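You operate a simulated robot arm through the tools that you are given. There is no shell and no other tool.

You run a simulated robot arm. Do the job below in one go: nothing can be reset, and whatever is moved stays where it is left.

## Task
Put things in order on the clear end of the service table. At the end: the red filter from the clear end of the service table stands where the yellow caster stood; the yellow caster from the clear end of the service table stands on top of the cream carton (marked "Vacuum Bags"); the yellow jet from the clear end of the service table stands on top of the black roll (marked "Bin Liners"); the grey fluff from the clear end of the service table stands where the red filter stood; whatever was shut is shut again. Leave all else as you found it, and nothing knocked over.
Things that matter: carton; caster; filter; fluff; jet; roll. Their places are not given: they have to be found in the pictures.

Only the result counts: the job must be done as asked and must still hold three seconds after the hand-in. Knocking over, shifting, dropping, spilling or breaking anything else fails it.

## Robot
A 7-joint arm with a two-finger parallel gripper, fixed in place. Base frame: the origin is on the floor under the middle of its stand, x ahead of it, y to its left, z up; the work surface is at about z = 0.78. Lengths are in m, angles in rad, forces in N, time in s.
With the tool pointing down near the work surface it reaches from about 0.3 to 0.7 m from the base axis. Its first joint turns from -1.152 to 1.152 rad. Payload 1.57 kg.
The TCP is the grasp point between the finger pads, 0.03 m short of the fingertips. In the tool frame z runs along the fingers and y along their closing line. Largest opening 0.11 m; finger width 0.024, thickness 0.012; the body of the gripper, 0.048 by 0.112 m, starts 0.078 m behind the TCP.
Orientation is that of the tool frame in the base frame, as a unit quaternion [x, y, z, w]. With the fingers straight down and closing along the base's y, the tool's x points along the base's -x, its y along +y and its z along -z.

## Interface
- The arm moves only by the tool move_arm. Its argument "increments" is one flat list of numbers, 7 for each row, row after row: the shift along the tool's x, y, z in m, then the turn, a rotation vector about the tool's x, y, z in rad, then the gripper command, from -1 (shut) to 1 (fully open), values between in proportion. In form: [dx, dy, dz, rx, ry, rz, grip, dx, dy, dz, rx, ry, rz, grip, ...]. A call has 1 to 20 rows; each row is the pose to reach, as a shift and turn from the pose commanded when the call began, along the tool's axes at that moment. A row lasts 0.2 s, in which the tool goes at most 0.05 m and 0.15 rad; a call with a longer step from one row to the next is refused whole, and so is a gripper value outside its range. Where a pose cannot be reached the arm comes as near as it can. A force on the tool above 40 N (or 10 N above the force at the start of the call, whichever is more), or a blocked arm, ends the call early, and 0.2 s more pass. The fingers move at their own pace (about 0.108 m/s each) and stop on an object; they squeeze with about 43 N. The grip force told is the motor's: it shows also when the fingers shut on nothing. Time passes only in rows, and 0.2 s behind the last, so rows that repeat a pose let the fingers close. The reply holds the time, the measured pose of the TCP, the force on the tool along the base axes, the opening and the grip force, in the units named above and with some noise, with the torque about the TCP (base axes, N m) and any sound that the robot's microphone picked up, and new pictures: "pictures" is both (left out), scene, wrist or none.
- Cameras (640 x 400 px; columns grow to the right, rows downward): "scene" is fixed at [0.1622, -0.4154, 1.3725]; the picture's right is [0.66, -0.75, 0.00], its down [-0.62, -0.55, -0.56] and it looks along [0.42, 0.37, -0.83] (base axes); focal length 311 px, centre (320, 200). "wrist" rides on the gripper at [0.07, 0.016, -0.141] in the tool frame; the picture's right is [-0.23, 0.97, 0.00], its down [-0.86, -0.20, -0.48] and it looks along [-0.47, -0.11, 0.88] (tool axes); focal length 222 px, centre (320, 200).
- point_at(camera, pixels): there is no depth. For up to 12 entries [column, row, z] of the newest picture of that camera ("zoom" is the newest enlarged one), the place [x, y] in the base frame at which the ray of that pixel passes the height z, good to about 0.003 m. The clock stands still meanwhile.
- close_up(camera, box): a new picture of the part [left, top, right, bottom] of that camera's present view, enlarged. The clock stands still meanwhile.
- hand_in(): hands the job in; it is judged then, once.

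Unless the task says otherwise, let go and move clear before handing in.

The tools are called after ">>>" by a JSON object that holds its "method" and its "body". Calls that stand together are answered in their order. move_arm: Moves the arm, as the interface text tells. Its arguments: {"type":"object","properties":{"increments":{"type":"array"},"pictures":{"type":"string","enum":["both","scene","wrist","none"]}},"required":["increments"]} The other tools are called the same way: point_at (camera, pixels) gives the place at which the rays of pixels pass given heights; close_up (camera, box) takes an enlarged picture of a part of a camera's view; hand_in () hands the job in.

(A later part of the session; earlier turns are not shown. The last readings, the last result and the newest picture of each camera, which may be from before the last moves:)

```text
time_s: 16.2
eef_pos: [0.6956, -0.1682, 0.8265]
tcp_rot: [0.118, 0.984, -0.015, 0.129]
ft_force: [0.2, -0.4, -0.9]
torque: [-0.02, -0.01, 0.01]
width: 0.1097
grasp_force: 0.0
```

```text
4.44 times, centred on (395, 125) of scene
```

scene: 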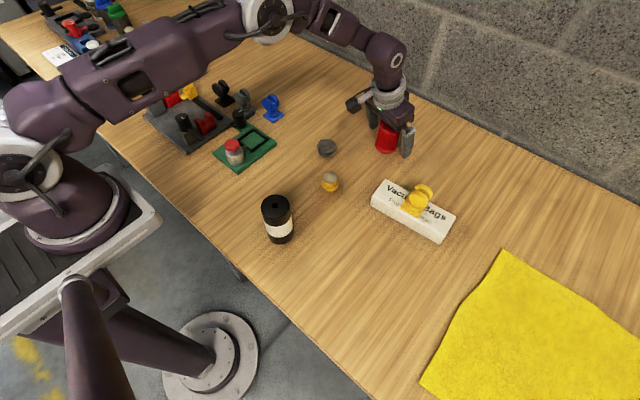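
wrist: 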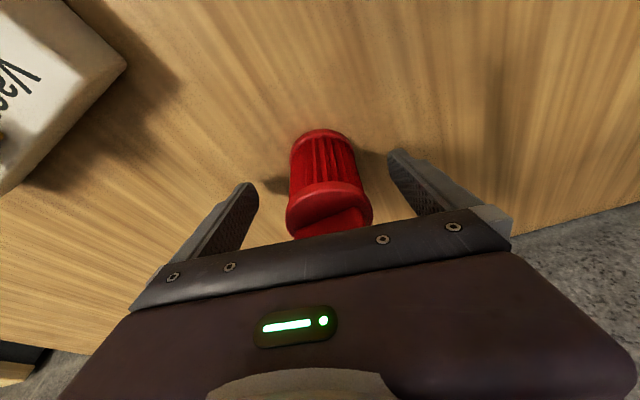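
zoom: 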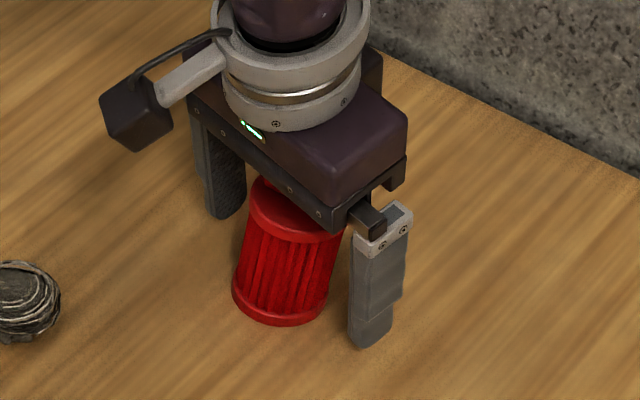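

The filter stands between the fingers, and its rim shows at (328,200) in the wrist view. I'll close on it.

>>> {"method": "move_arm", "body": {"increments": [0, 0, 0, 0, 0, 0, 0.2, 0, 0, 0, 0, 0, 0, -0.2, 0, 0, 0, 0, 0, 0, -1, 0, 0, 0, 0, 0, 0, -1, 0, 0, 0, 0, 0, 0, -1]}}

>>> {"method": "close_up", "body": {"camera": "scene", "box": [350, 80, 440, 170]}}

```text
time_s: 17.4
eef_pos: [0.6965, -0.1686, 0.8265]
tcp_rot: [0.118, 0.984, -0.015, 0.129]
ft_force: [-0.3, -0.8, 0.7]
torque: [-0.03, 0.01, 0.06]
width: 0.0542
grasp_force: 43.1
```

scene: 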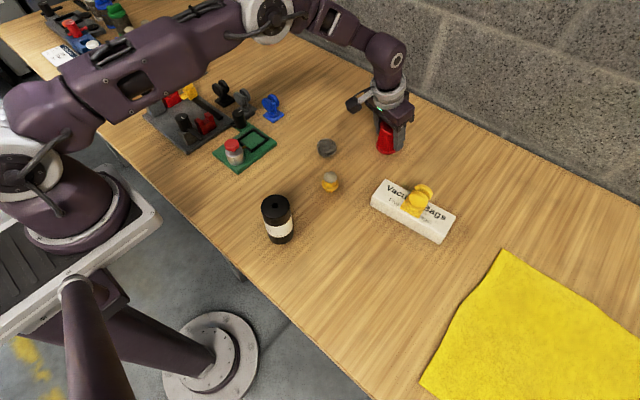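
wrist: 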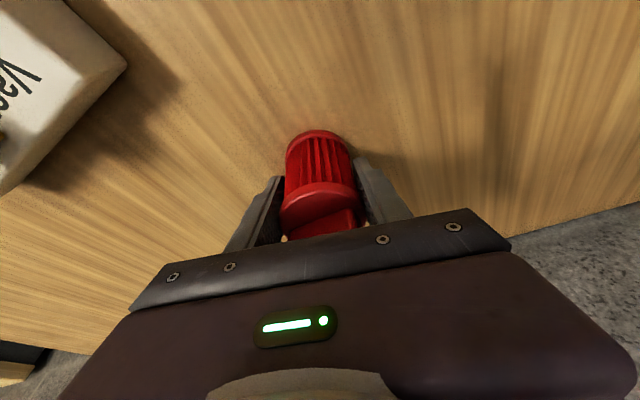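

```text
4.44 times, centred on (395, 125) of scene
```

zoom: 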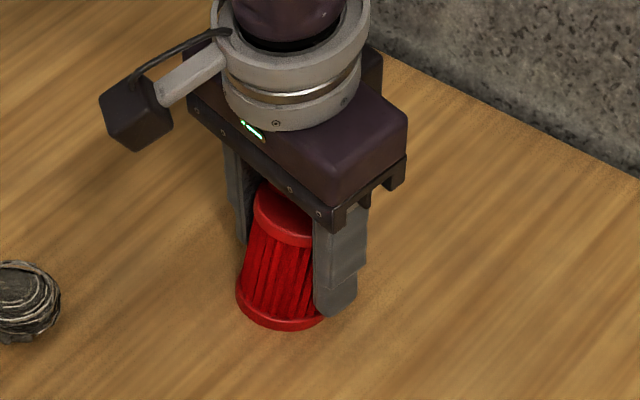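

The grip holds at width 0.0542 m with 43 N. I'll lift straight up first and check that the filter stays upright in the grip.

>>> {"method": "move_arm", "body": {"increments": [-0.0026, 0, -0.0097, 0, 0, 0, -1, -0.0104, 0, -0.0386, 0, 0, 0, -1, -0.0207, 0, -0.0773, 0, 0, 0, -1, -0.0336, 0, -0.1256, 0, 0, 0, -1, -0.0336, 0, -0.1256, 0, 0, 0, -1]}}

>>> {"method": "close_up", "body": {"camera": "scene", "box": [340, 40, 440, 160]}}

```text
time_s: 18.6
eef_pos: [0.6966, -0.1659, 0.9583]
tcp_rot: [0.118, 0.985, -0.016, 0.129]
ft_force: [-0.2, -0.2, -0.5]
torque: [-0.02, 0.0, 0.0]
width: 0.0542
grasp_force: 43.3
```

scene: 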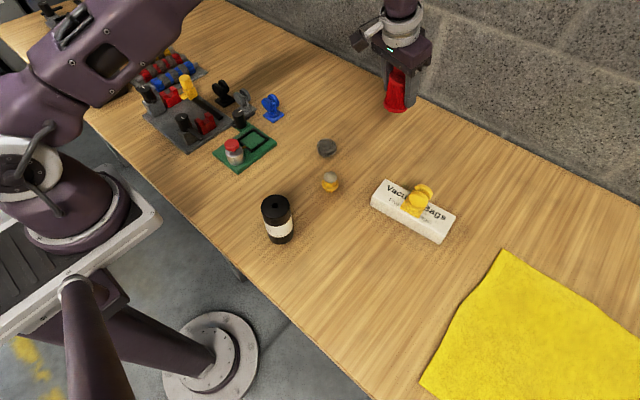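
wrist: 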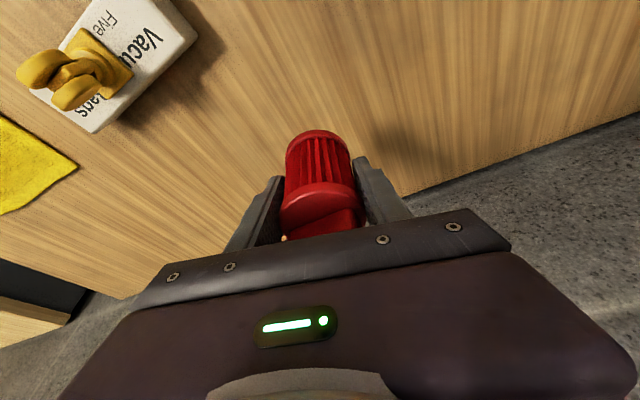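

```text
3.33 times, centred on (390, 100) of scene
```

zoom: 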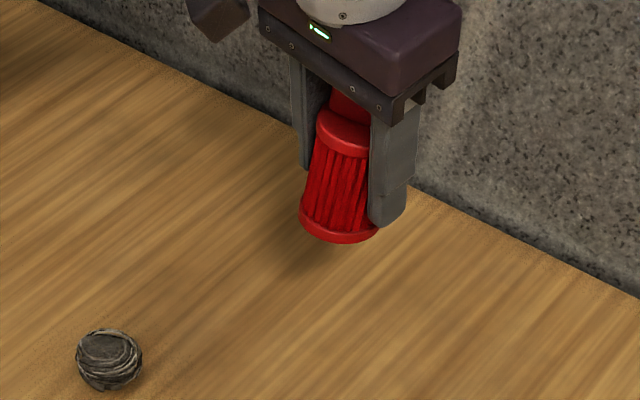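

The filter hangs upright and hasn't slipped in the wrist view. I'll carry it to the caster's old spot at (0.3795,-0.327), keeping it high.

>>> {"method": "move_arm", "body": {"increments": [0.0327, -0.0286, -0.0088, 0, 0, 0, -1, 0.0654, -0.0572, -0.0175, 0, 0, 0, -1, 0.0981, -0.0858, -0.0263, 0, 0, 0, -1, 0.1309, -0.1144, -0.0351, 0, 0, 0, -1, 0.1636, -0.1429, -0.0438, 0, 0, 0, -1, 0.1963, -0.1715, -0.0526, 0, 0, 0, -1, 0.229, -0.2001, -0.0613, 0, 0, 0, -1, 0.2617, -0.2287, -0.0701, 0, 0, 0, -1, 0.2617, -0.2287, -0.0701, 0, 0, 0, -1]}}

>>> {"method": "close_up", "body": {"camera": "scene", "box": [310, 200, 410, 310]}}

```text
time_s: 20.6
eef_pos: [0.3832, -0.3263, 0.9594]
tcp_rot: [0.118, 0.985, -0.015, 0.129]
ft_force: [0.4, 0.1, -0.7]
torque: [0.0, 0.0, 0.02]
width: 0.0543
grasp_force: 42.8
```

scene: 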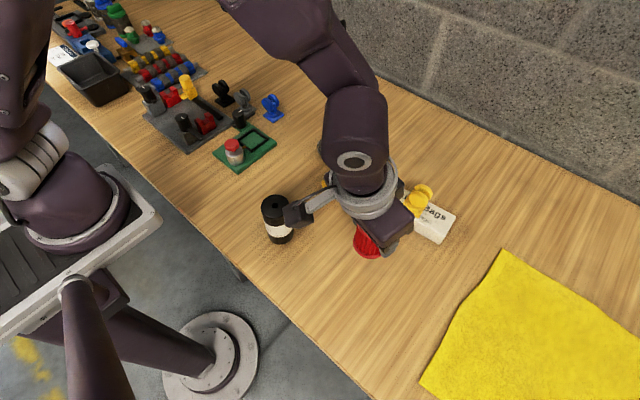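
wrist: 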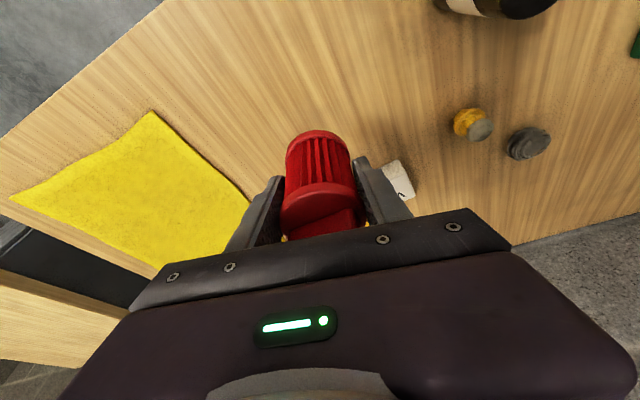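

```text
3.64 times, centred on (360, 255) of scene
```

zoom: 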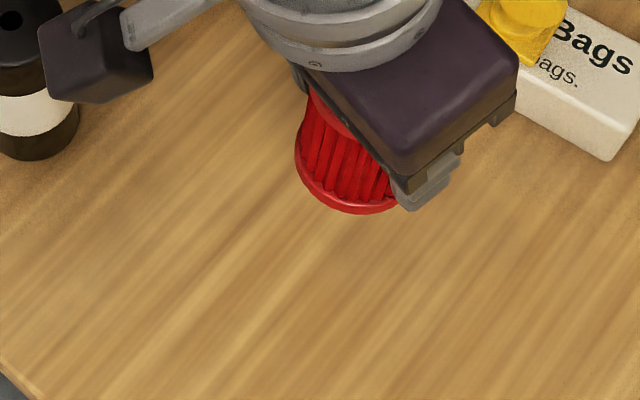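

The filter is above the target. I'll descend most of the way with a 3 mm correction in x, then feel for the table.

>>> {"method": "move_arm", "body": {"increments": [0.0095, -0.0007, 0.0303, 0, 0, 0, -1, 0.0192, -0.0007, 0.0665, 0, 0, 0, -1, 0.0295, -0.0007, 0.1015, 0, 0, 0, -1, 0.0346, -0.0007, 0.1175, 0, 0, 0, -1, 0.0352, -0.0007, 0.1199, 0, 0, 0, -1, 0.0352, -0.0007, 0.1199, 0, 0, 0, -1]}}

>>> {"method": "close_up", "body": {"camera": "scene", "box": [310, 210, 420, 310]}}

```text
time_s: 22.0
eef_pos: [0.376, -0.3255, 0.8325]
tcp_rot: [0.118, 0.984, -0.015, 0.13]
ft_force: [0.0, -0.3, -1.6]
torque: [0.02, -0.02, 0.01]
width: 0.0542
grasp_force: 42.9
```

scene: 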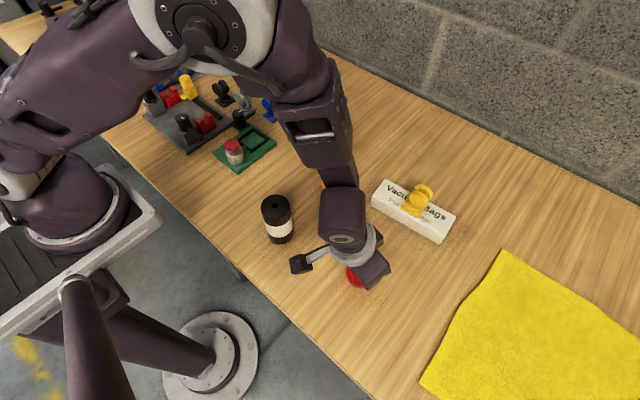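
wrist: 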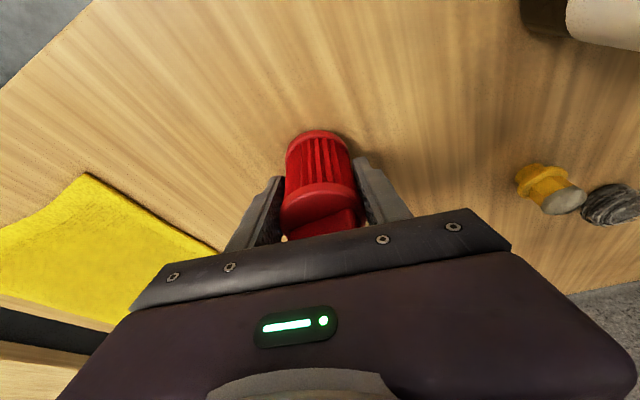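

```text
4.00 times, centred on (365, 260) of scene
```

zoom: 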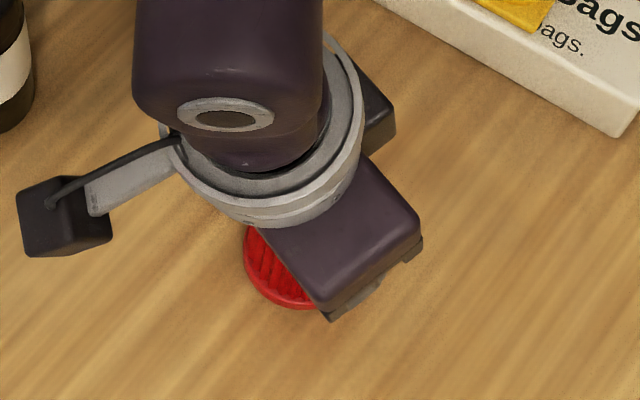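

The filter hangs about 6 mm above the table. I'll nudge +3 mm in x and lower the last millimetres while watching the force.

>>> {"method": "move_arm", "body": {"increments": [-0.0022, -0.0008, 0.0047, 0, 0, 0, -1, -0.0019, -0.0008, 0.0056, 0, 0, 0, -1, -0.0019, -0.0008, 0.0056, 0, 0, 0, -1], "pictures": "none"}}

```text
time_s: 22.8
eef_pos: [0.3801, -0.3274, 0.8292]
tcp_rot: [0.118, 0.984, -0.015, 0.13]
ft_force: [0.0, 0.4, -1.0]
torque: [-0.01, 0.02, 0.02]
width: 0.0539
grasp_force: 43.3
```

No contact yet, so I'll lower in 1 mm steps.

>>> {"method": "move_arm", "body": {"increments": [0.0003, 0, 0.001, 0, 0, 0, -1, 0.0003, 0, 0.001, 0, 0, 0, -1], "pictures": "none"}}

>>> {"method": "move_arm", "body": {"increments": [0.0003, 0, 0.001, 0, 0, 0, -1, 0.0003, 0, 0.001, 0, 0, 0, -1], "pictures": "none"}}

```text
time_s: 23.4
eef_pos: [0.3788, -0.3281, 0.8275]
tcp_rot: [0.117, 0.984, -0.016, 0.13]
ft_force: [-0.1, 0.0, -1.3]
torque: [0.02, -0.02, 0.01]
width: 0.0541
grasp_force: 42.8
```

```text
time_s: 24.0
eef_pos: [0.3797, -0.3277, 0.8258]
tcp_rot: [0.118, 0.984, -0.016, 0.13]
ft_force: [-3.3, 3.5, 17.5]
torque: [0.21, 0.14, 0.06]
width: 0.0541
grasp_force: 42.8
```

A 17 N force shows the filter is on the table. I'll ease up slightly, open the fingers and rise vertically.

>>> {"method": "move_arm", "body": {"increments": [-0.0002, 0, -0.0008, 0, 0, 0, -1, -0.0002, 0, -0.0008, 0, 0, 0, 0.3, -0.0002, 0, -0.0008, 0, 0, 0, 0.7, -0.0002, 0, -0.0008, 0, 0, 0, 1, -0.0002, 0, -0.0008, 0, 0, 0, 1, -0.0078, 0, -0.029, 0, 0, 0, 1, -0.0181, 0, -0.0676, 0, 0, 0, 1, -0.0285, 0, -0.1063, 0, 0, 0, 1, -0.0388, 0, -0.1449, 0, 0, 0, 1, -0.0388, 0, -0.1449, 0, 0, 0, 1]}}

>>> {"method": "close_up", "body": {"camera": "scene", "box": [310, 210, 420, 310]}}

```text
time_s: 26.2
eef_pos: [0.3802, -0.3274, 0.9749]
tcp_rot: [0.117, 0.984, -0.016, 0.129]
ft_force: [0.2, -0.1, -0.6]
torque: [0.03, 0.02, 0.01]
width: 0.1102
grasp_force: 0.0
```

scene: 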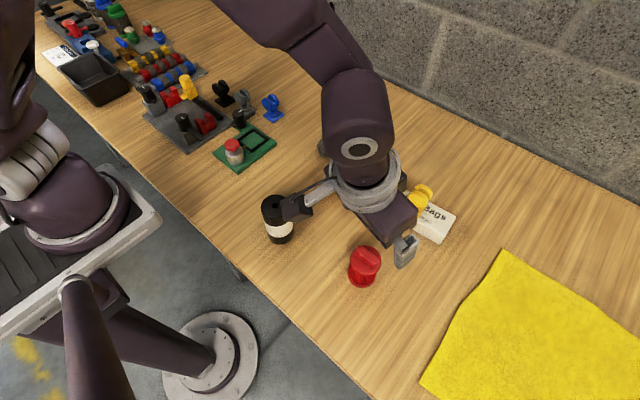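
wrist: 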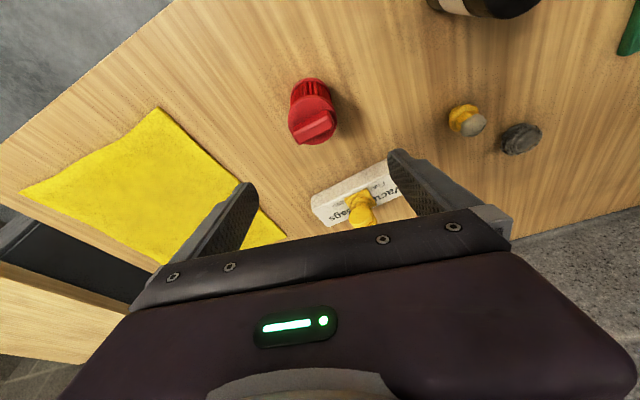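

```text
4.00 times, centred on (365, 260) of scene
```

zoom: 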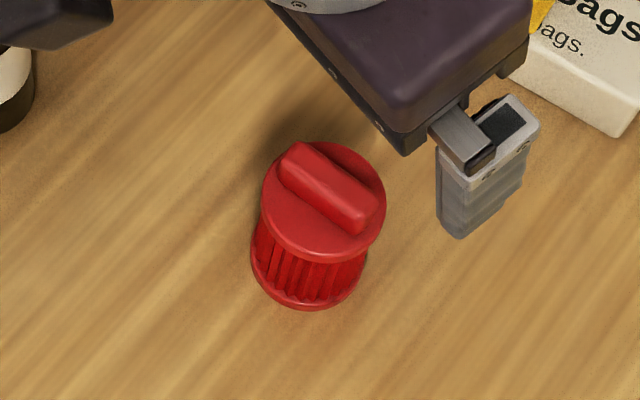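

The filter stands upright on the caster's old spot. Next is the fluff near (0.581,-0.064). I'll check what is near it, then move above it with the same tilt.

>>> {"method": "point_at", "body": {"camera": "scene", "pixels": [[272, 120, 0.78], [264, 133, 0.78], [276, 143, 0.78], [282, 115, 0.79], [357, 282, 0.782], [349, 276, 0.782]]}}

>>> {"method": "move_arm", "body": {"increments": [-0.015, 0.0376, 0.0, 0, 0, 0, 1, -0.0301, 0.0753, 0.005, 0, 0, 0, 1, -0.0451, 0.1129, 0.0117, 0, 0, 0, 1, -0.0602, 0.1506, 0.0234, 0, 0, 0, 1, -0.0752, 0.1882, 0.0351, 0, 0, 0, 1, -0.0902, 0.2258, 0.0467, 0, 0, 0, 1, -0.1053, 0.2635, 0.058, 0, 0, 0, 1, -0.1203, 0.3011, 0.0685, 0, 0, 0, 1, -0.1203, 0.3011, 0.0685, 0, 0, 0, 1]}}

>>> {"method": "close_up", "body": {"camera": "wrist", "box": [260, 90, 380, 200]}}

>>> {"method": "close_up", "body": {"camera": "scene", "box": [260, 80, 380, 200]}}

```text
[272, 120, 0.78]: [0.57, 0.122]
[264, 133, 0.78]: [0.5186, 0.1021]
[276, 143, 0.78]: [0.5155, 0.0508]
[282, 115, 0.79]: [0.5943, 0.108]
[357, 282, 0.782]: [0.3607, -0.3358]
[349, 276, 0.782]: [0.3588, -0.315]
```

```text
time_s: 28.2
eef_pos: [0.5799, -0.0648, 0.9407]
tcp_rot: [0.117, 0.984, -0.016, 0.13]
ft_force: [-0.2, 0.2, 0.2]
torque: [-0.02, 0.01, 0.0]
width: 0.1101
grasp_force: 0.1
```

scene: 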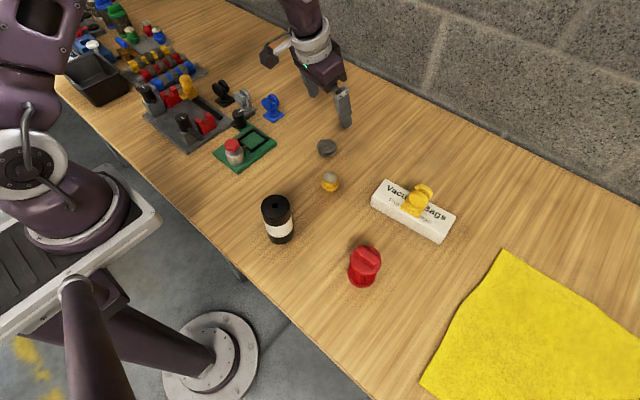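
wrist: 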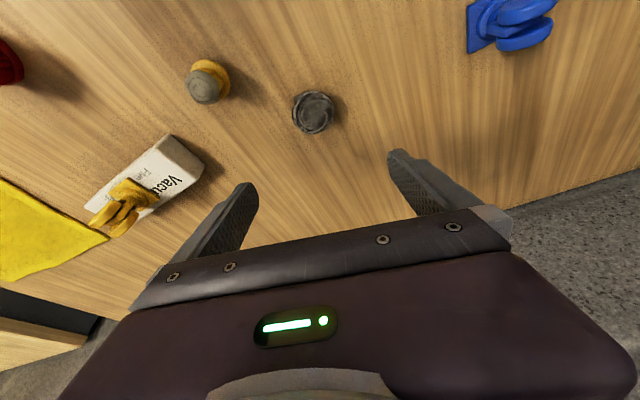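

```text
3.64 times, centred on (320, 145) of wrist
```

zoom: 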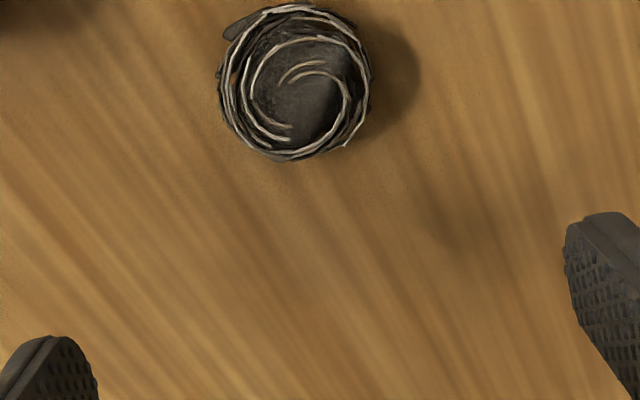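

```text
3.33 times, centred on (320, 140) of scene
```

zoom: 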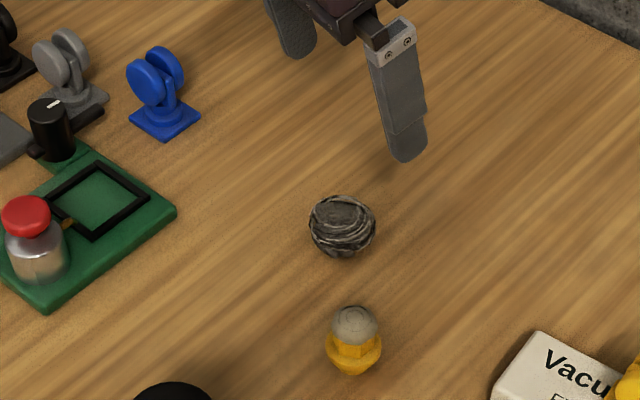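

>>> {"method": "point_at", "body": {"camera": "wrist", "pixels": [[313.7, 113.4, 0.78], [313.7, 113.4, 0.79], [313.7, 113.4, 0.8], [292, 111.5, 0.795], [333.7, 112.5, 0.795], [308, 134, 0.79], [314, 91.5, 0.8]]}}

>>> {"method": "close_up", "body": {"camera": "wrist", "box": [285, 85, 345, 140]}}

>>> {"method": "close_up", "body": {"camera": "scene", "box": [310, 130, 345, 165]}}

```text
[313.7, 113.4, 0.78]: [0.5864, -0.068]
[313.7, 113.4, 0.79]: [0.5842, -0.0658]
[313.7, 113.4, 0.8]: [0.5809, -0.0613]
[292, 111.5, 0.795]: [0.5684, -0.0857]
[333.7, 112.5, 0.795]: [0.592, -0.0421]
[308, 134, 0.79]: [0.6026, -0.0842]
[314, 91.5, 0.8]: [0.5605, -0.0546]
```

```text
7.27 times, centred on (315, 112) of wrist
```

zoom: 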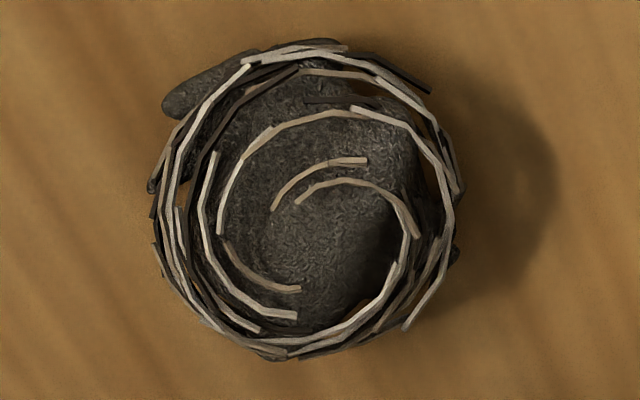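

```text
11.43 times, centred on (328, 148) of scene
```

zoom: 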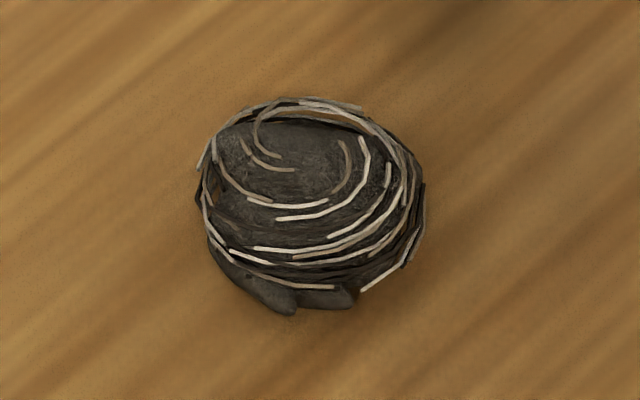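

The fluff is about 0.05 m across, centred near (0.581,-0.064), and nothing is near enough to hit. I'll descend around it with the fingers open.

>>> {"method": "move_arm", "body": {"increments": [0.0095, 0.0003, 0.033, 0, 0, 0, 1, 0.019, 0.0003, 0.066, 0, 0, 0, 1, 0.0285, 0.0003, 0.097, 0, 0, 0, 1, 0.0335, 0.0003, 0.113, 0, 0, 0, 1, 0.0354, 0.0003, 0.1199, 0, 0, 0, 1, 0.0354, 0.0003, 0.1199, 0, 0, 0, 1]}}

>>> {"method": "close_up", "body": {"camera": "scene", "box": [280, 90, 380, 190]}}

>>> {"method": "close_up", "body": {"camera": "wrist", "box": [230, 120, 410, 240]}}

```text
time_s: 29.6
eef_pos: [0.5771, -0.0654, 0.8152]
tcp_rot: [0.117, 0.984, -0.016, 0.13]
ft_force: [0.5, -0.1, 0.6]
torque: [0.02, -0.03, -0.02]
width: 0.1098
grasp_force: 0.1
```

scene: 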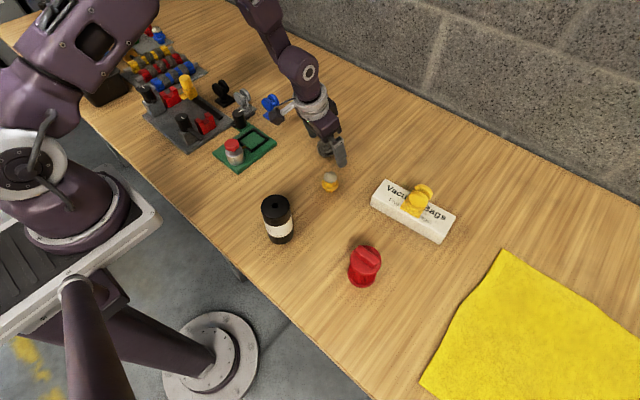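
wrist: 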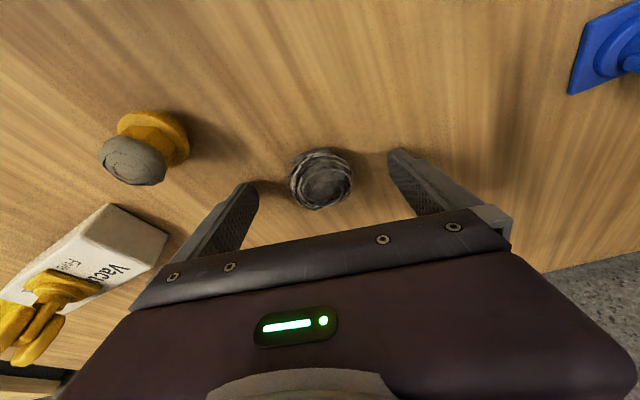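

```text
4.00 times, centred on (330, 140) of scene
```

zoom: 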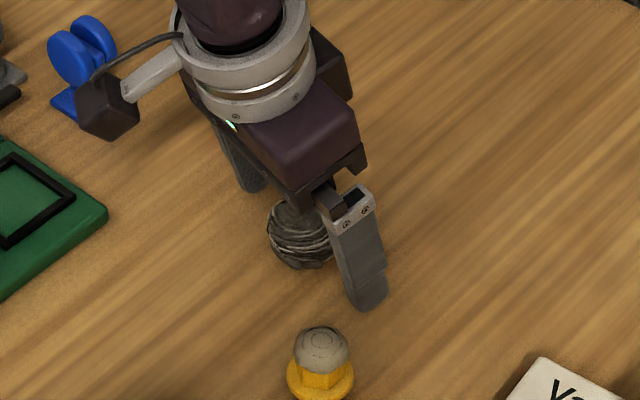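

```text
3.33 times, centred on (320, 180) of wrist
```

zoom: 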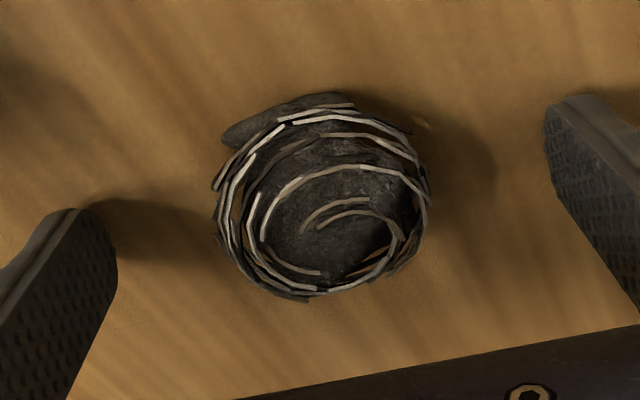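

The fluff sits centred between the fingertips at (321,178). I'll close on it.

>>> {"method": "move_arm", "body": {"increments": [0, 0, 0, 0, 0, 0, 0.2, 0, 0, 0, 0, 0, 0, -0.2, 0, 0, 0, 0, 0, 0, -1, 0, 0, 0, 0, 0, 0, -1, 0, 0, 0, 0, 0, 0, -1]}}

>>> {"method": "close_up", "body": {"camera": "wrist", "box": [230, 120, 410, 240]}}

```text
time_s: 30.8
eef_pos: [0.5766, -0.0669, 0.8149]
tcp_rot: [0.117, 0.984, -0.015, 0.13]
ft_force: [-0.2, 0.0, 0.6]
torque: [0.01, 0.04, -0.03]
width: 0.0501
grasp_force: 42.8
```

scene: 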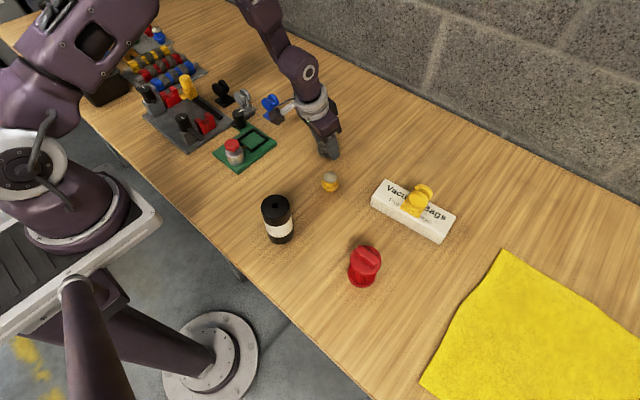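
wrist: 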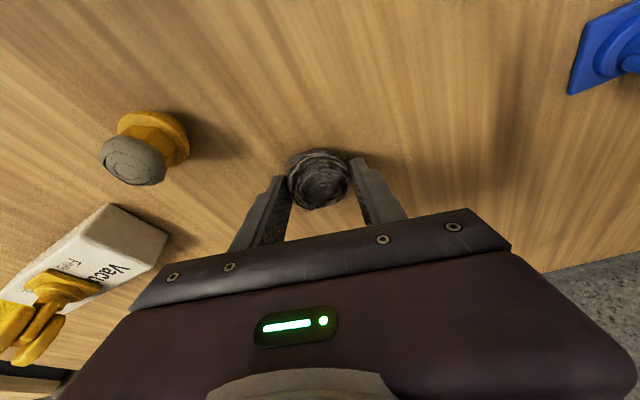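

```text
3.33 times, centred on (320, 180) of wrist
```

zoom: 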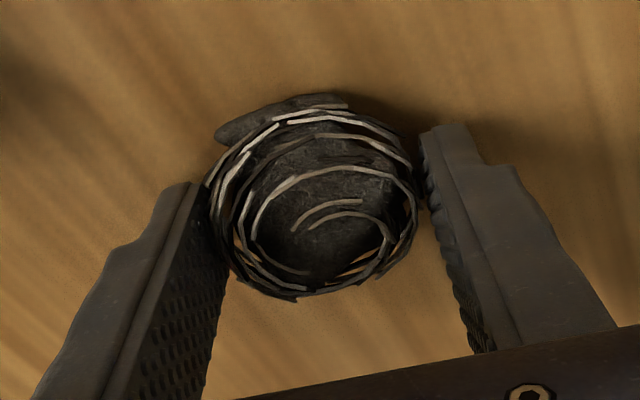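

The fluff is gripped at width 0.050 m with 43 N. I'll lift it and carry it to above the filter's old spot.

>>> {"method": "move_arm", "body": {"increments": [-0.0026, 0, -0.0097, 0, 0, 0, -1, -0.0104, 0, -0.0386, 0, 0, 0, -1, -0.0181, 0, -0.0676, 0, 0, 0, -1, -0.0259, 0, -0.0966, 0, 0, 0, -1, -0.059, -0.0172, -0.0877, 0, 0, 0, -1, -0.0921, -0.0344, -0.0789, 0, 0, 0, -1, -0.1252, -0.0516, -0.07, 0, 0, 0, -1, -0.1583, -0.0688, -0.0611, 0, 0, 0, -1, -0.1583, -0.0688, -0.0611, 0, 0, 0, -1]}}

>>> {"method": "close_up", "body": {"camera": "scene", "box": [330, 50, 440, 170]}}

>>> {"method": "close_up", "body": {"camera": "wrist", "box": [230, 120, 410, 240]}}

```text
time_s: 32.8
eef_pos: [0.6945, -0.165, 0.9155]
tcp_rot: [0.118, 0.984, -0.016, 0.13]
ft_force: [0.0, 0.3, -0.1]
torque: [0.0, -0.02, 0.0]
width: 0.042
grasp_force: 43.0
```

scene: 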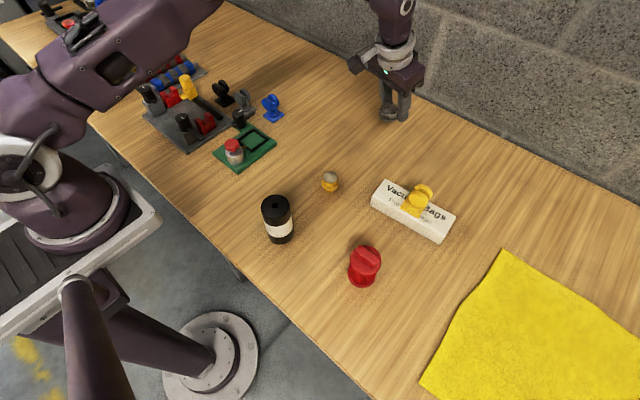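
wrist: 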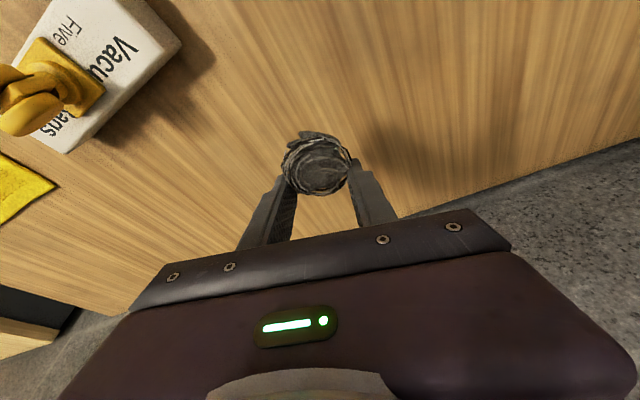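

```text
3.33 times, centred on (385, 110) of scene
```

zoom: 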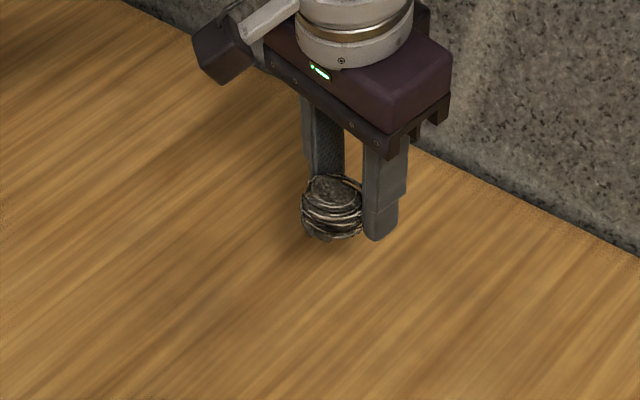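

```text
3.33 times, centred on (320, 180) of wrist
```

zoom: 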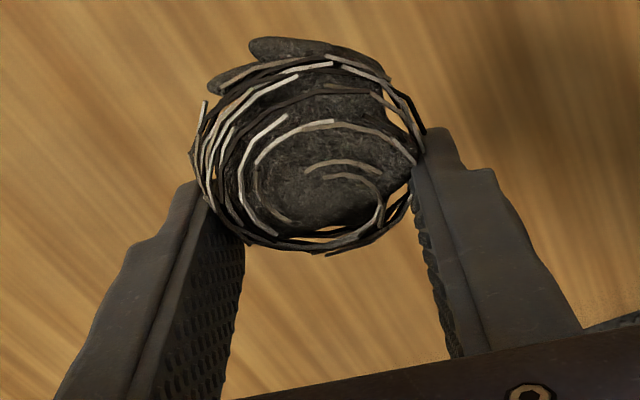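

The width has dropped to 0.042 m and the fluff has slid outward in the grip, so it may be creeping. While time stands still, I'll locate it exactly before lowering.

>>> {"method": "point_at", "body": {"camera": "wrist", "pixels": [[316.4, 165, 0.88], [316.4, 165, 0.89], [316.4, 165, 0.9], [316.4, 165, 0.91]]}}

>>> {"method": "point_at", "body": {"camera": "scene", "pixels": [[388.6, 112.4, 0.88], [388.6, 112.4, 0.89], [388.6, 112.4, 0.9], [388.6, 112.4, 0.91], [388.3, 122, 0.88]]}}

>>> {"method": "close_up", "body": {"camera": "scene", "box": [365, 85, 415, 135]}}

```text
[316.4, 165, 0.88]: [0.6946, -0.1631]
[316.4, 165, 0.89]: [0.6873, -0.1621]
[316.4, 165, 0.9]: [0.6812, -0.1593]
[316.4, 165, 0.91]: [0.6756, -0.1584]
```

```text
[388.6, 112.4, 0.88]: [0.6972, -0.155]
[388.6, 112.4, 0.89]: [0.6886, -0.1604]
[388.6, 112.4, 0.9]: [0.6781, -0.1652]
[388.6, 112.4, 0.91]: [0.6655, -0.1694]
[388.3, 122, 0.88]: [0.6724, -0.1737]
```

```text
8.00 times, centred on (390, 110) of scene
```

zoom: 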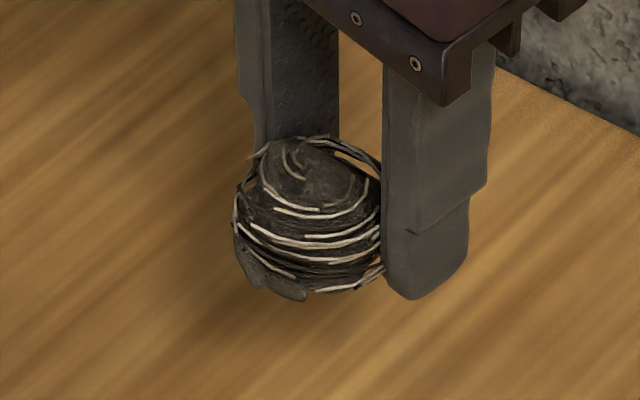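

The rays cross at (0.688,-0.161,0.89), so the fluff slipped about 1 cm inward and down but is still held. I'll lower it promptly with a matching outward correction.

>>> {"method": "move_arm", "body": {"increments": [0.0045, -0.0006, 0.031, 0, 0, 0, -1, 0.009, -0.0012, 0.062, 0, 0, 0, -1, 0.0118, -0.0015, 0.08, 0, 0, 0, -1, 0.0121, -0.0016, 0.0835, 0, 0, 0, -1]}}

>>> {"method": "close_up", "body": {"camera": "scene", "box": [350, 110, 430, 180]}}

>>> {"method": "close_up", "body": {"camera": "wrist", "box": [230, 120, 410, 240]}}

```text
time_s: 33.8
eef_pos: [0.705, -0.168, 0.8332]
tcp_rot: [0.118, 0.984, -0.015, 0.129]
ft_force: [0.3, 0.1, 0.0]
torque: [-0.01, -0.01, 0.0]
width: 0.0417
grasp_force: 43.3
```

scene: 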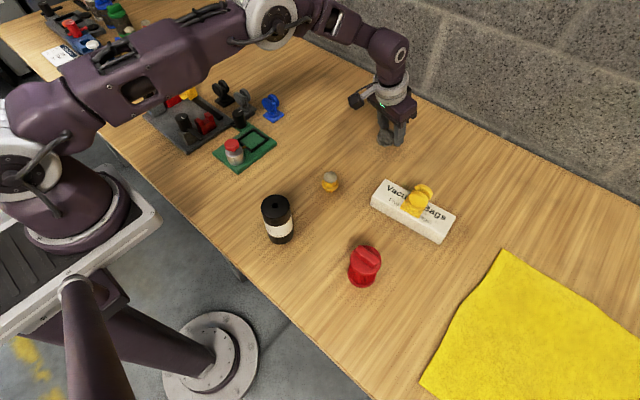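
wrist: 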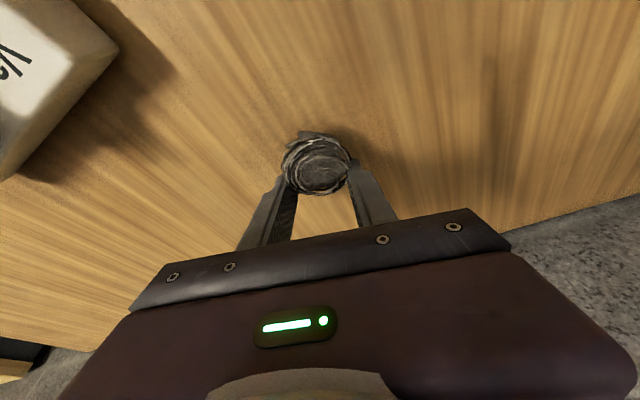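

```text
5.71 times, centred on (390, 145) of scene
```

zoom: 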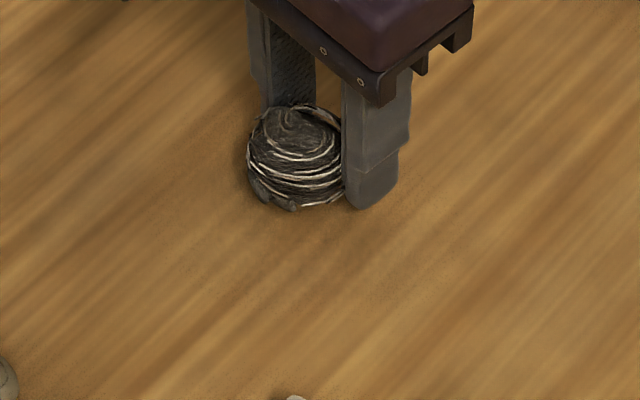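

```text
3.33 times, centred on (320, 180) of wrist
```

zoom: 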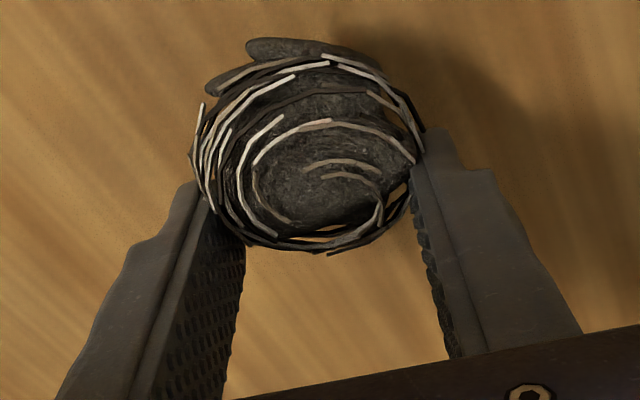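

The grip is now stable at 0.0417 m, and the fluff should be centred near the filter's old spot. I'll verify, then lower in small steps.

>>> {"method": "point_at", "body": {"camera": "scene", "pixels": [[385.8, 137.6, 0.8], [385.8, 137.6, 0.807], [385.8, 137.6, 0.815]]}}

>>> {"method": "point_at", "body": {"camera": "wrist", "pixels": [[316.4, 164.5, 0.8], [316.4, 164.5, 0.807], [316.4, 164.5, 0.815]]}}

>>> {"method": "move_arm", "body": {"increments": [0.0005, 0, 0.002, 0, 0, 0, -1, 0.0008, 0, 0.003, 0, 0, 0, -1], "pictures": "none"}}

```text
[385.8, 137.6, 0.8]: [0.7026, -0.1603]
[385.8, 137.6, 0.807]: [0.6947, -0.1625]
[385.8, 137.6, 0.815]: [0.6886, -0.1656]
```

```text
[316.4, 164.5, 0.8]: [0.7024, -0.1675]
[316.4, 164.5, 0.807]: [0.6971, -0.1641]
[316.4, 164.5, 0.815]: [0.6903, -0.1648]
```

```text
time_s: 34.4
eef_pos: [0.7042, -0.1693, 0.8285]
tcp_rot: [0.117, 0.984, -0.016, 0.13]
ft_force: [0.6, 0.3, -0.2]
torque: [0.0, -0.03, -0.01]
width: 0.041
grasp_force: 42.8
```

Both views put the fluff at about (0.697,-0.164), and it isn't touching yet. I'll keep lowering gently.

>>> {"method": "move_arm", "body": {"increments": [0.0003, 0, 0.001, 0, 0, 0, -1, 0.0005, 0, 0.0019, 0, 0, 0, -1], "pictures": "none"}}

>>> {"method": "move_arm", "body": {"increments": [0.0003, 0, 0.001, 0, 0, 0, -1, 0.0003, 0, 0.001, 0, 0, 0, -1], "pictures": "none"}}

>>> {"method": "move_arm", "body": {"increments": [0.0003, 0, 0.001, 0, 0, 0, -1, 0.0003, 0, 0.001, 0, 0, 0, -1], "pictures": "both"}}

>>> {"method": "close_up", "body": {"camera": "scene", "box": [350, 110, 430, 180]}}

```text
time_s: 35.0
eef_pos: [0.7036, -0.1691, 0.8266]
tcp_rot: [0.116, 0.985, -0.015, 0.13]
ft_force: [0.0, -0.2, 0.9]
torque: [0.01, -0.01, 0.0]
width: 0.0412
grasp_force: 43.2
```

```text
time_s: 35.6
eef_pos: [0.7043, -0.1691, 0.8255]
tcp_rot: [0.117, 0.985, -0.015, 0.129]
ft_force: [0.0, 0.4, -0.2]
torque: [0.0, 0.02, 0.04]
width: 0.0416
grasp_force: 43.0
```

```text
time_s: 36.2
eef_pos: [0.7041, -0.1671, 0.8253]
tcp_rot: [0.118, 0.984, -0.016, 0.129]
ft_force: [0.3, -0.1, 0.2]
torque: [-0.02, 0.04, 0.02]
width: 0.0416
grasp_force: 43.2
```

scene: 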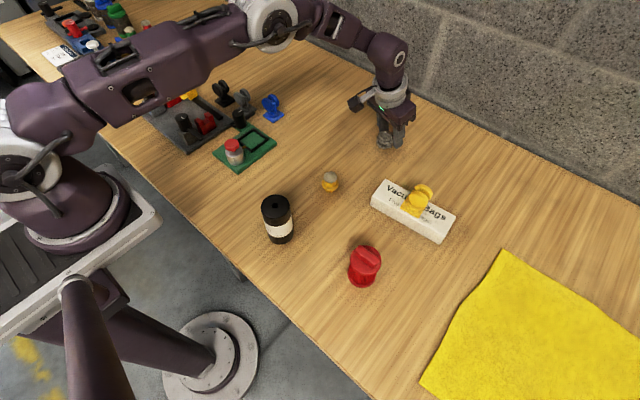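
wrist: 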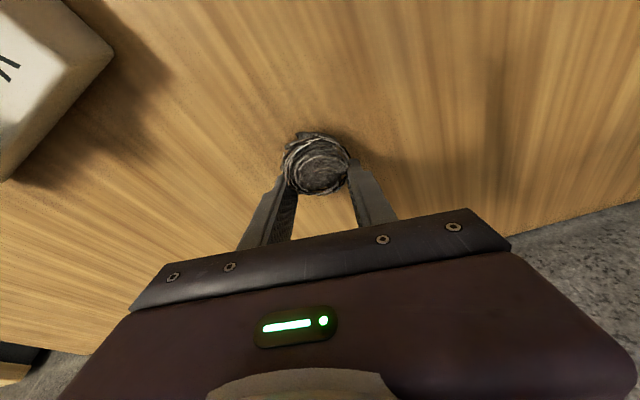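

```text
5.71 times, centred on (390, 145) of scene
```

zoom: 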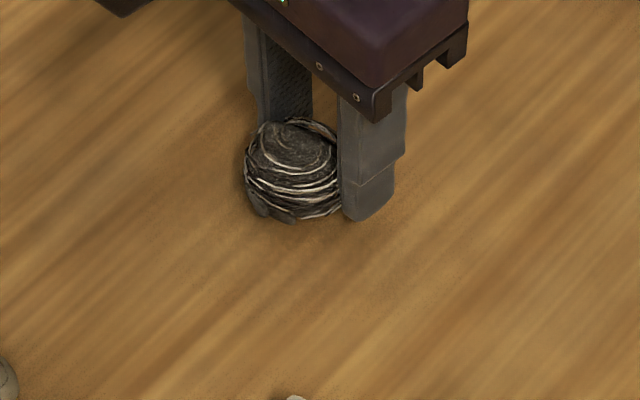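

Still no contact force at z≈0.825. I'll continue down in 1 mm steps; the fingertips still have several millimetres of clearance.

>>> {"method": "move_arm", "body": {"increments": [0.0003, 0, 0.001, 0, 0, 0, -1, 0.0005, 0, 0.0019, 0, 0, 0, -1], "pictures": "none"}}

>>> {"method": "move_arm", "body": {"increments": [0.0003, 0, 0.001, 0, 0, 0, -1, 0.0003, 0, 0.001, 0, 0, 0, -1], "pictures": "none"}}

>>> {"method": "close_up", "body": {"camera": "scene", "box": [360, 115, 410, 165]}}

```text
time_s: 36.8
eef_pos: [0.7035, -0.1685, 0.8234]
tcp_rot: [0.118, 0.984, -0.016, 0.129]
ft_force: [-0.3, 0.0, 0.2]
torque: [0.01, -0.04, 0.02]
width: 0.0414
grasp_force: 42.6
```

```text
time_s: 37.4
eef_pos: [0.7038, -0.1686, 0.822]
tcp_rot: [0.117, 0.984, -0.015, 0.13]
ft_force: [-0.2, 0.6, 0.4]
torque: [0.02, 0.02, -0.01]
width: 0.0416
grasp_force: 43.1
```

```text
8.00 times, centred on (385, 140) of scene
```

zoom: 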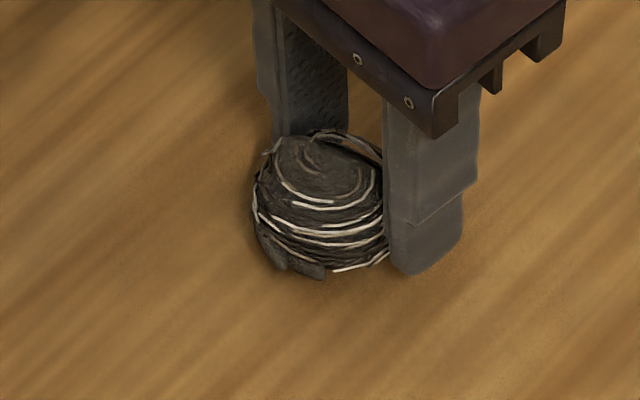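

>>> {"method": "move_arm", "body": {"increments": [0.0003, 0, 0.001, 0, 0, 0, -1, 0.0005, 0, 0.0019, 0, 0, 0, -1], "pictures": "none"}}

>>> {"method": "move_arm", "body": {"increments": [0.0003, 0, 0.001, 0, 0, 0, -1, 0.0003, 0, 0.001, 0, 0, 0, -1], "pictures": "wrist"}}

>>> {"method": "close_up", "body": {"camera": "scene", "box": [360, 115, 410, 165]}}

```text
time_s: 38.0
eef_pos: [0.7043, -0.1693, 0.8201]
tcp_rot: [0.117, 0.984, -0.016, 0.13]
ft_force: [-0.2, 0.0, 0.1]
torque: [0.01, -0.02, -0.01]
width: 0.0417
grasp_force: 43.3
```

```text
time_s: 38.6
eef_pos: [0.7029, -0.1677, 0.8183]
tcp_rot: [0.118, 0.985, -0.015, 0.129]
ft_force: [-0.2, 0.3, 0.6]
torque: [-0.02, 0.02, 0.0]
width: 0.0417
grasp_force: 43.0
```

wrist: 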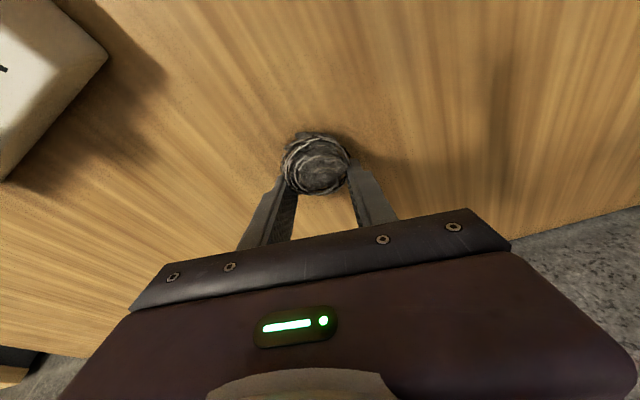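

```text
8.00 times, centred on (385, 140) of scene
```

zoom: 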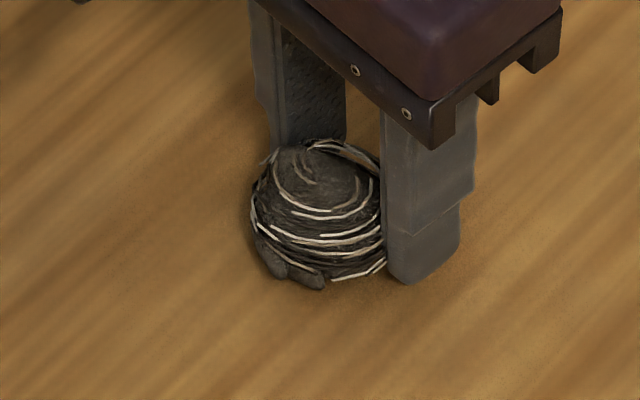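

>>> {"method": "point_at", "body": {"camera": "scene", "pixels": [[385, 141.5, 0.795], [385, 141.5, 0.8], [385, 141.5, 0.805], [381.5, 150.2, 0.78], [387, 150.5, 0.78]]}}

>>> {"method": "point_at", "body": {"camera": "wrist", "pixels": [[316.5, 164.5, 0.79], [316.5, 164.5, 0.795], [316.5, 164.5, 0.8], [316.5, 164.5, 0.805]]}}

>>> {"method": "move_arm", "body": {"increments": [0.0003, 0, 0.001, 0, 0, 0, -1, 0.0004, 0, 0.0015, 0, 0, 0, -1], "pictures": "none"}}

```text
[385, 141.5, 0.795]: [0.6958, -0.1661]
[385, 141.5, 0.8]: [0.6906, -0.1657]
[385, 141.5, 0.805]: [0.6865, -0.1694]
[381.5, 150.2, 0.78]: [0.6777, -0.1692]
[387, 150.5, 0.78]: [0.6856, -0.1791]
```

```text
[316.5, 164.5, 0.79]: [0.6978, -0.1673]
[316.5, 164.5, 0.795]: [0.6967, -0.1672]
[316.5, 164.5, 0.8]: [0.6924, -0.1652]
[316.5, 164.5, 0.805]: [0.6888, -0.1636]
```

```text
time_s: 39.2
eef_pos: [0.7034, -0.1688, 0.8184]
tcp_rot: [0.117, 0.984, -0.015, 0.13]
ft_force: [0.7, -0.3, 0.6]
torque: [0.0, 0.01, 0.0]
width: 0.0418
grasp_force: 42.5
```

>>> {"method": "move_arm", "body": {"increments": [0.0003, 0, 0.001, 0, 0, 0, -1, 0.0004, 0, 0.0015, 0, 0, 0, -1], "pictures": "none"}}

>>> {"method": "move_arm", "body": {"increments": [0.0001, 0, 0.0005, 0, 0, 0, -1, 0.0001, 0, 0.0005, 0, 0, 0, -1], "pictures": "both"}}

>>> {"method": "close_up", "body": {"camera": "scene", "box": [360, 115, 410, 165]}}

>>> {"method": "close_up", "body": {"camera": "wrist", "box": [270, 120, 370, 210]}}

```text
time_s: 39.8
eef_pos: [0.7035, -0.1683, 0.8161]
tcp_rot: [0.118, 0.984, -0.015, 0.131]
ft_force: [-0.4, -0.1, 1.6]
torque: [-0.07, 0.0, -0.02]
width: 0.0419
grasp_force: 42.9
```

```text
time_s: 40.4
eef_pos: [0.7042, -0.1688, 0.8164]
tcp_rot: [0.118, 0.984, -0.016, 0.129]
ft_force: [-0.8, 0.2, 4.9]
torque: [-0.08, 0.07, -0.01]
width: 0.0421
grasp_force: 42.3
```

scene: 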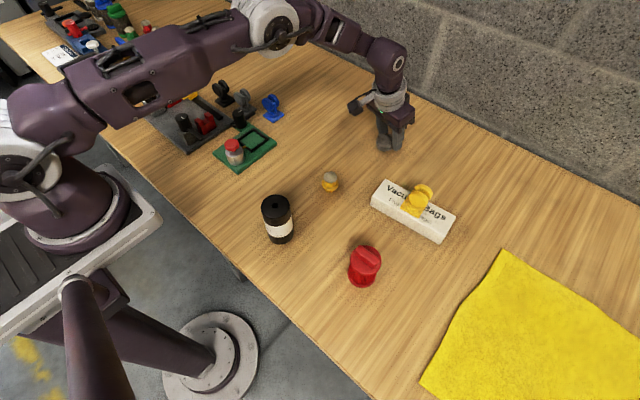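
wrist: 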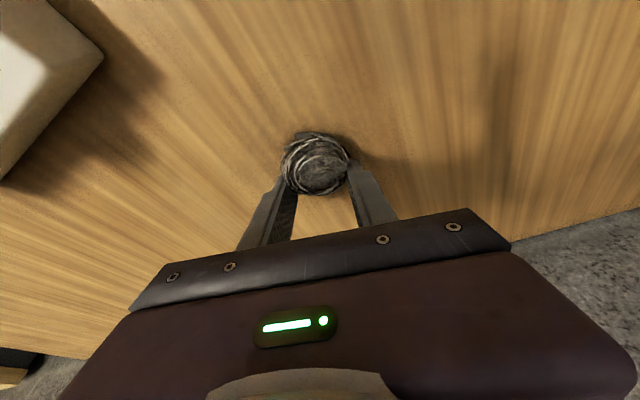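

```text
8.00 times, centred on (385, 140) of scene
```

zoom: 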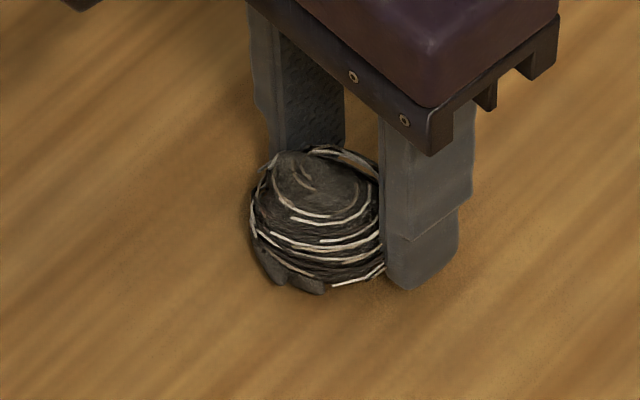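

```text
4.44 times, centred on (320, 165) of wrist
```

zoom: 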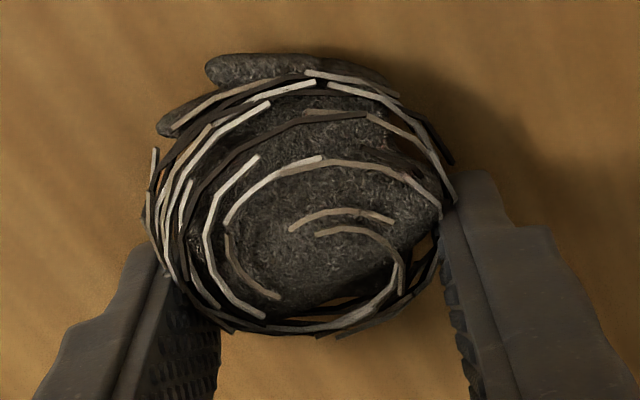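

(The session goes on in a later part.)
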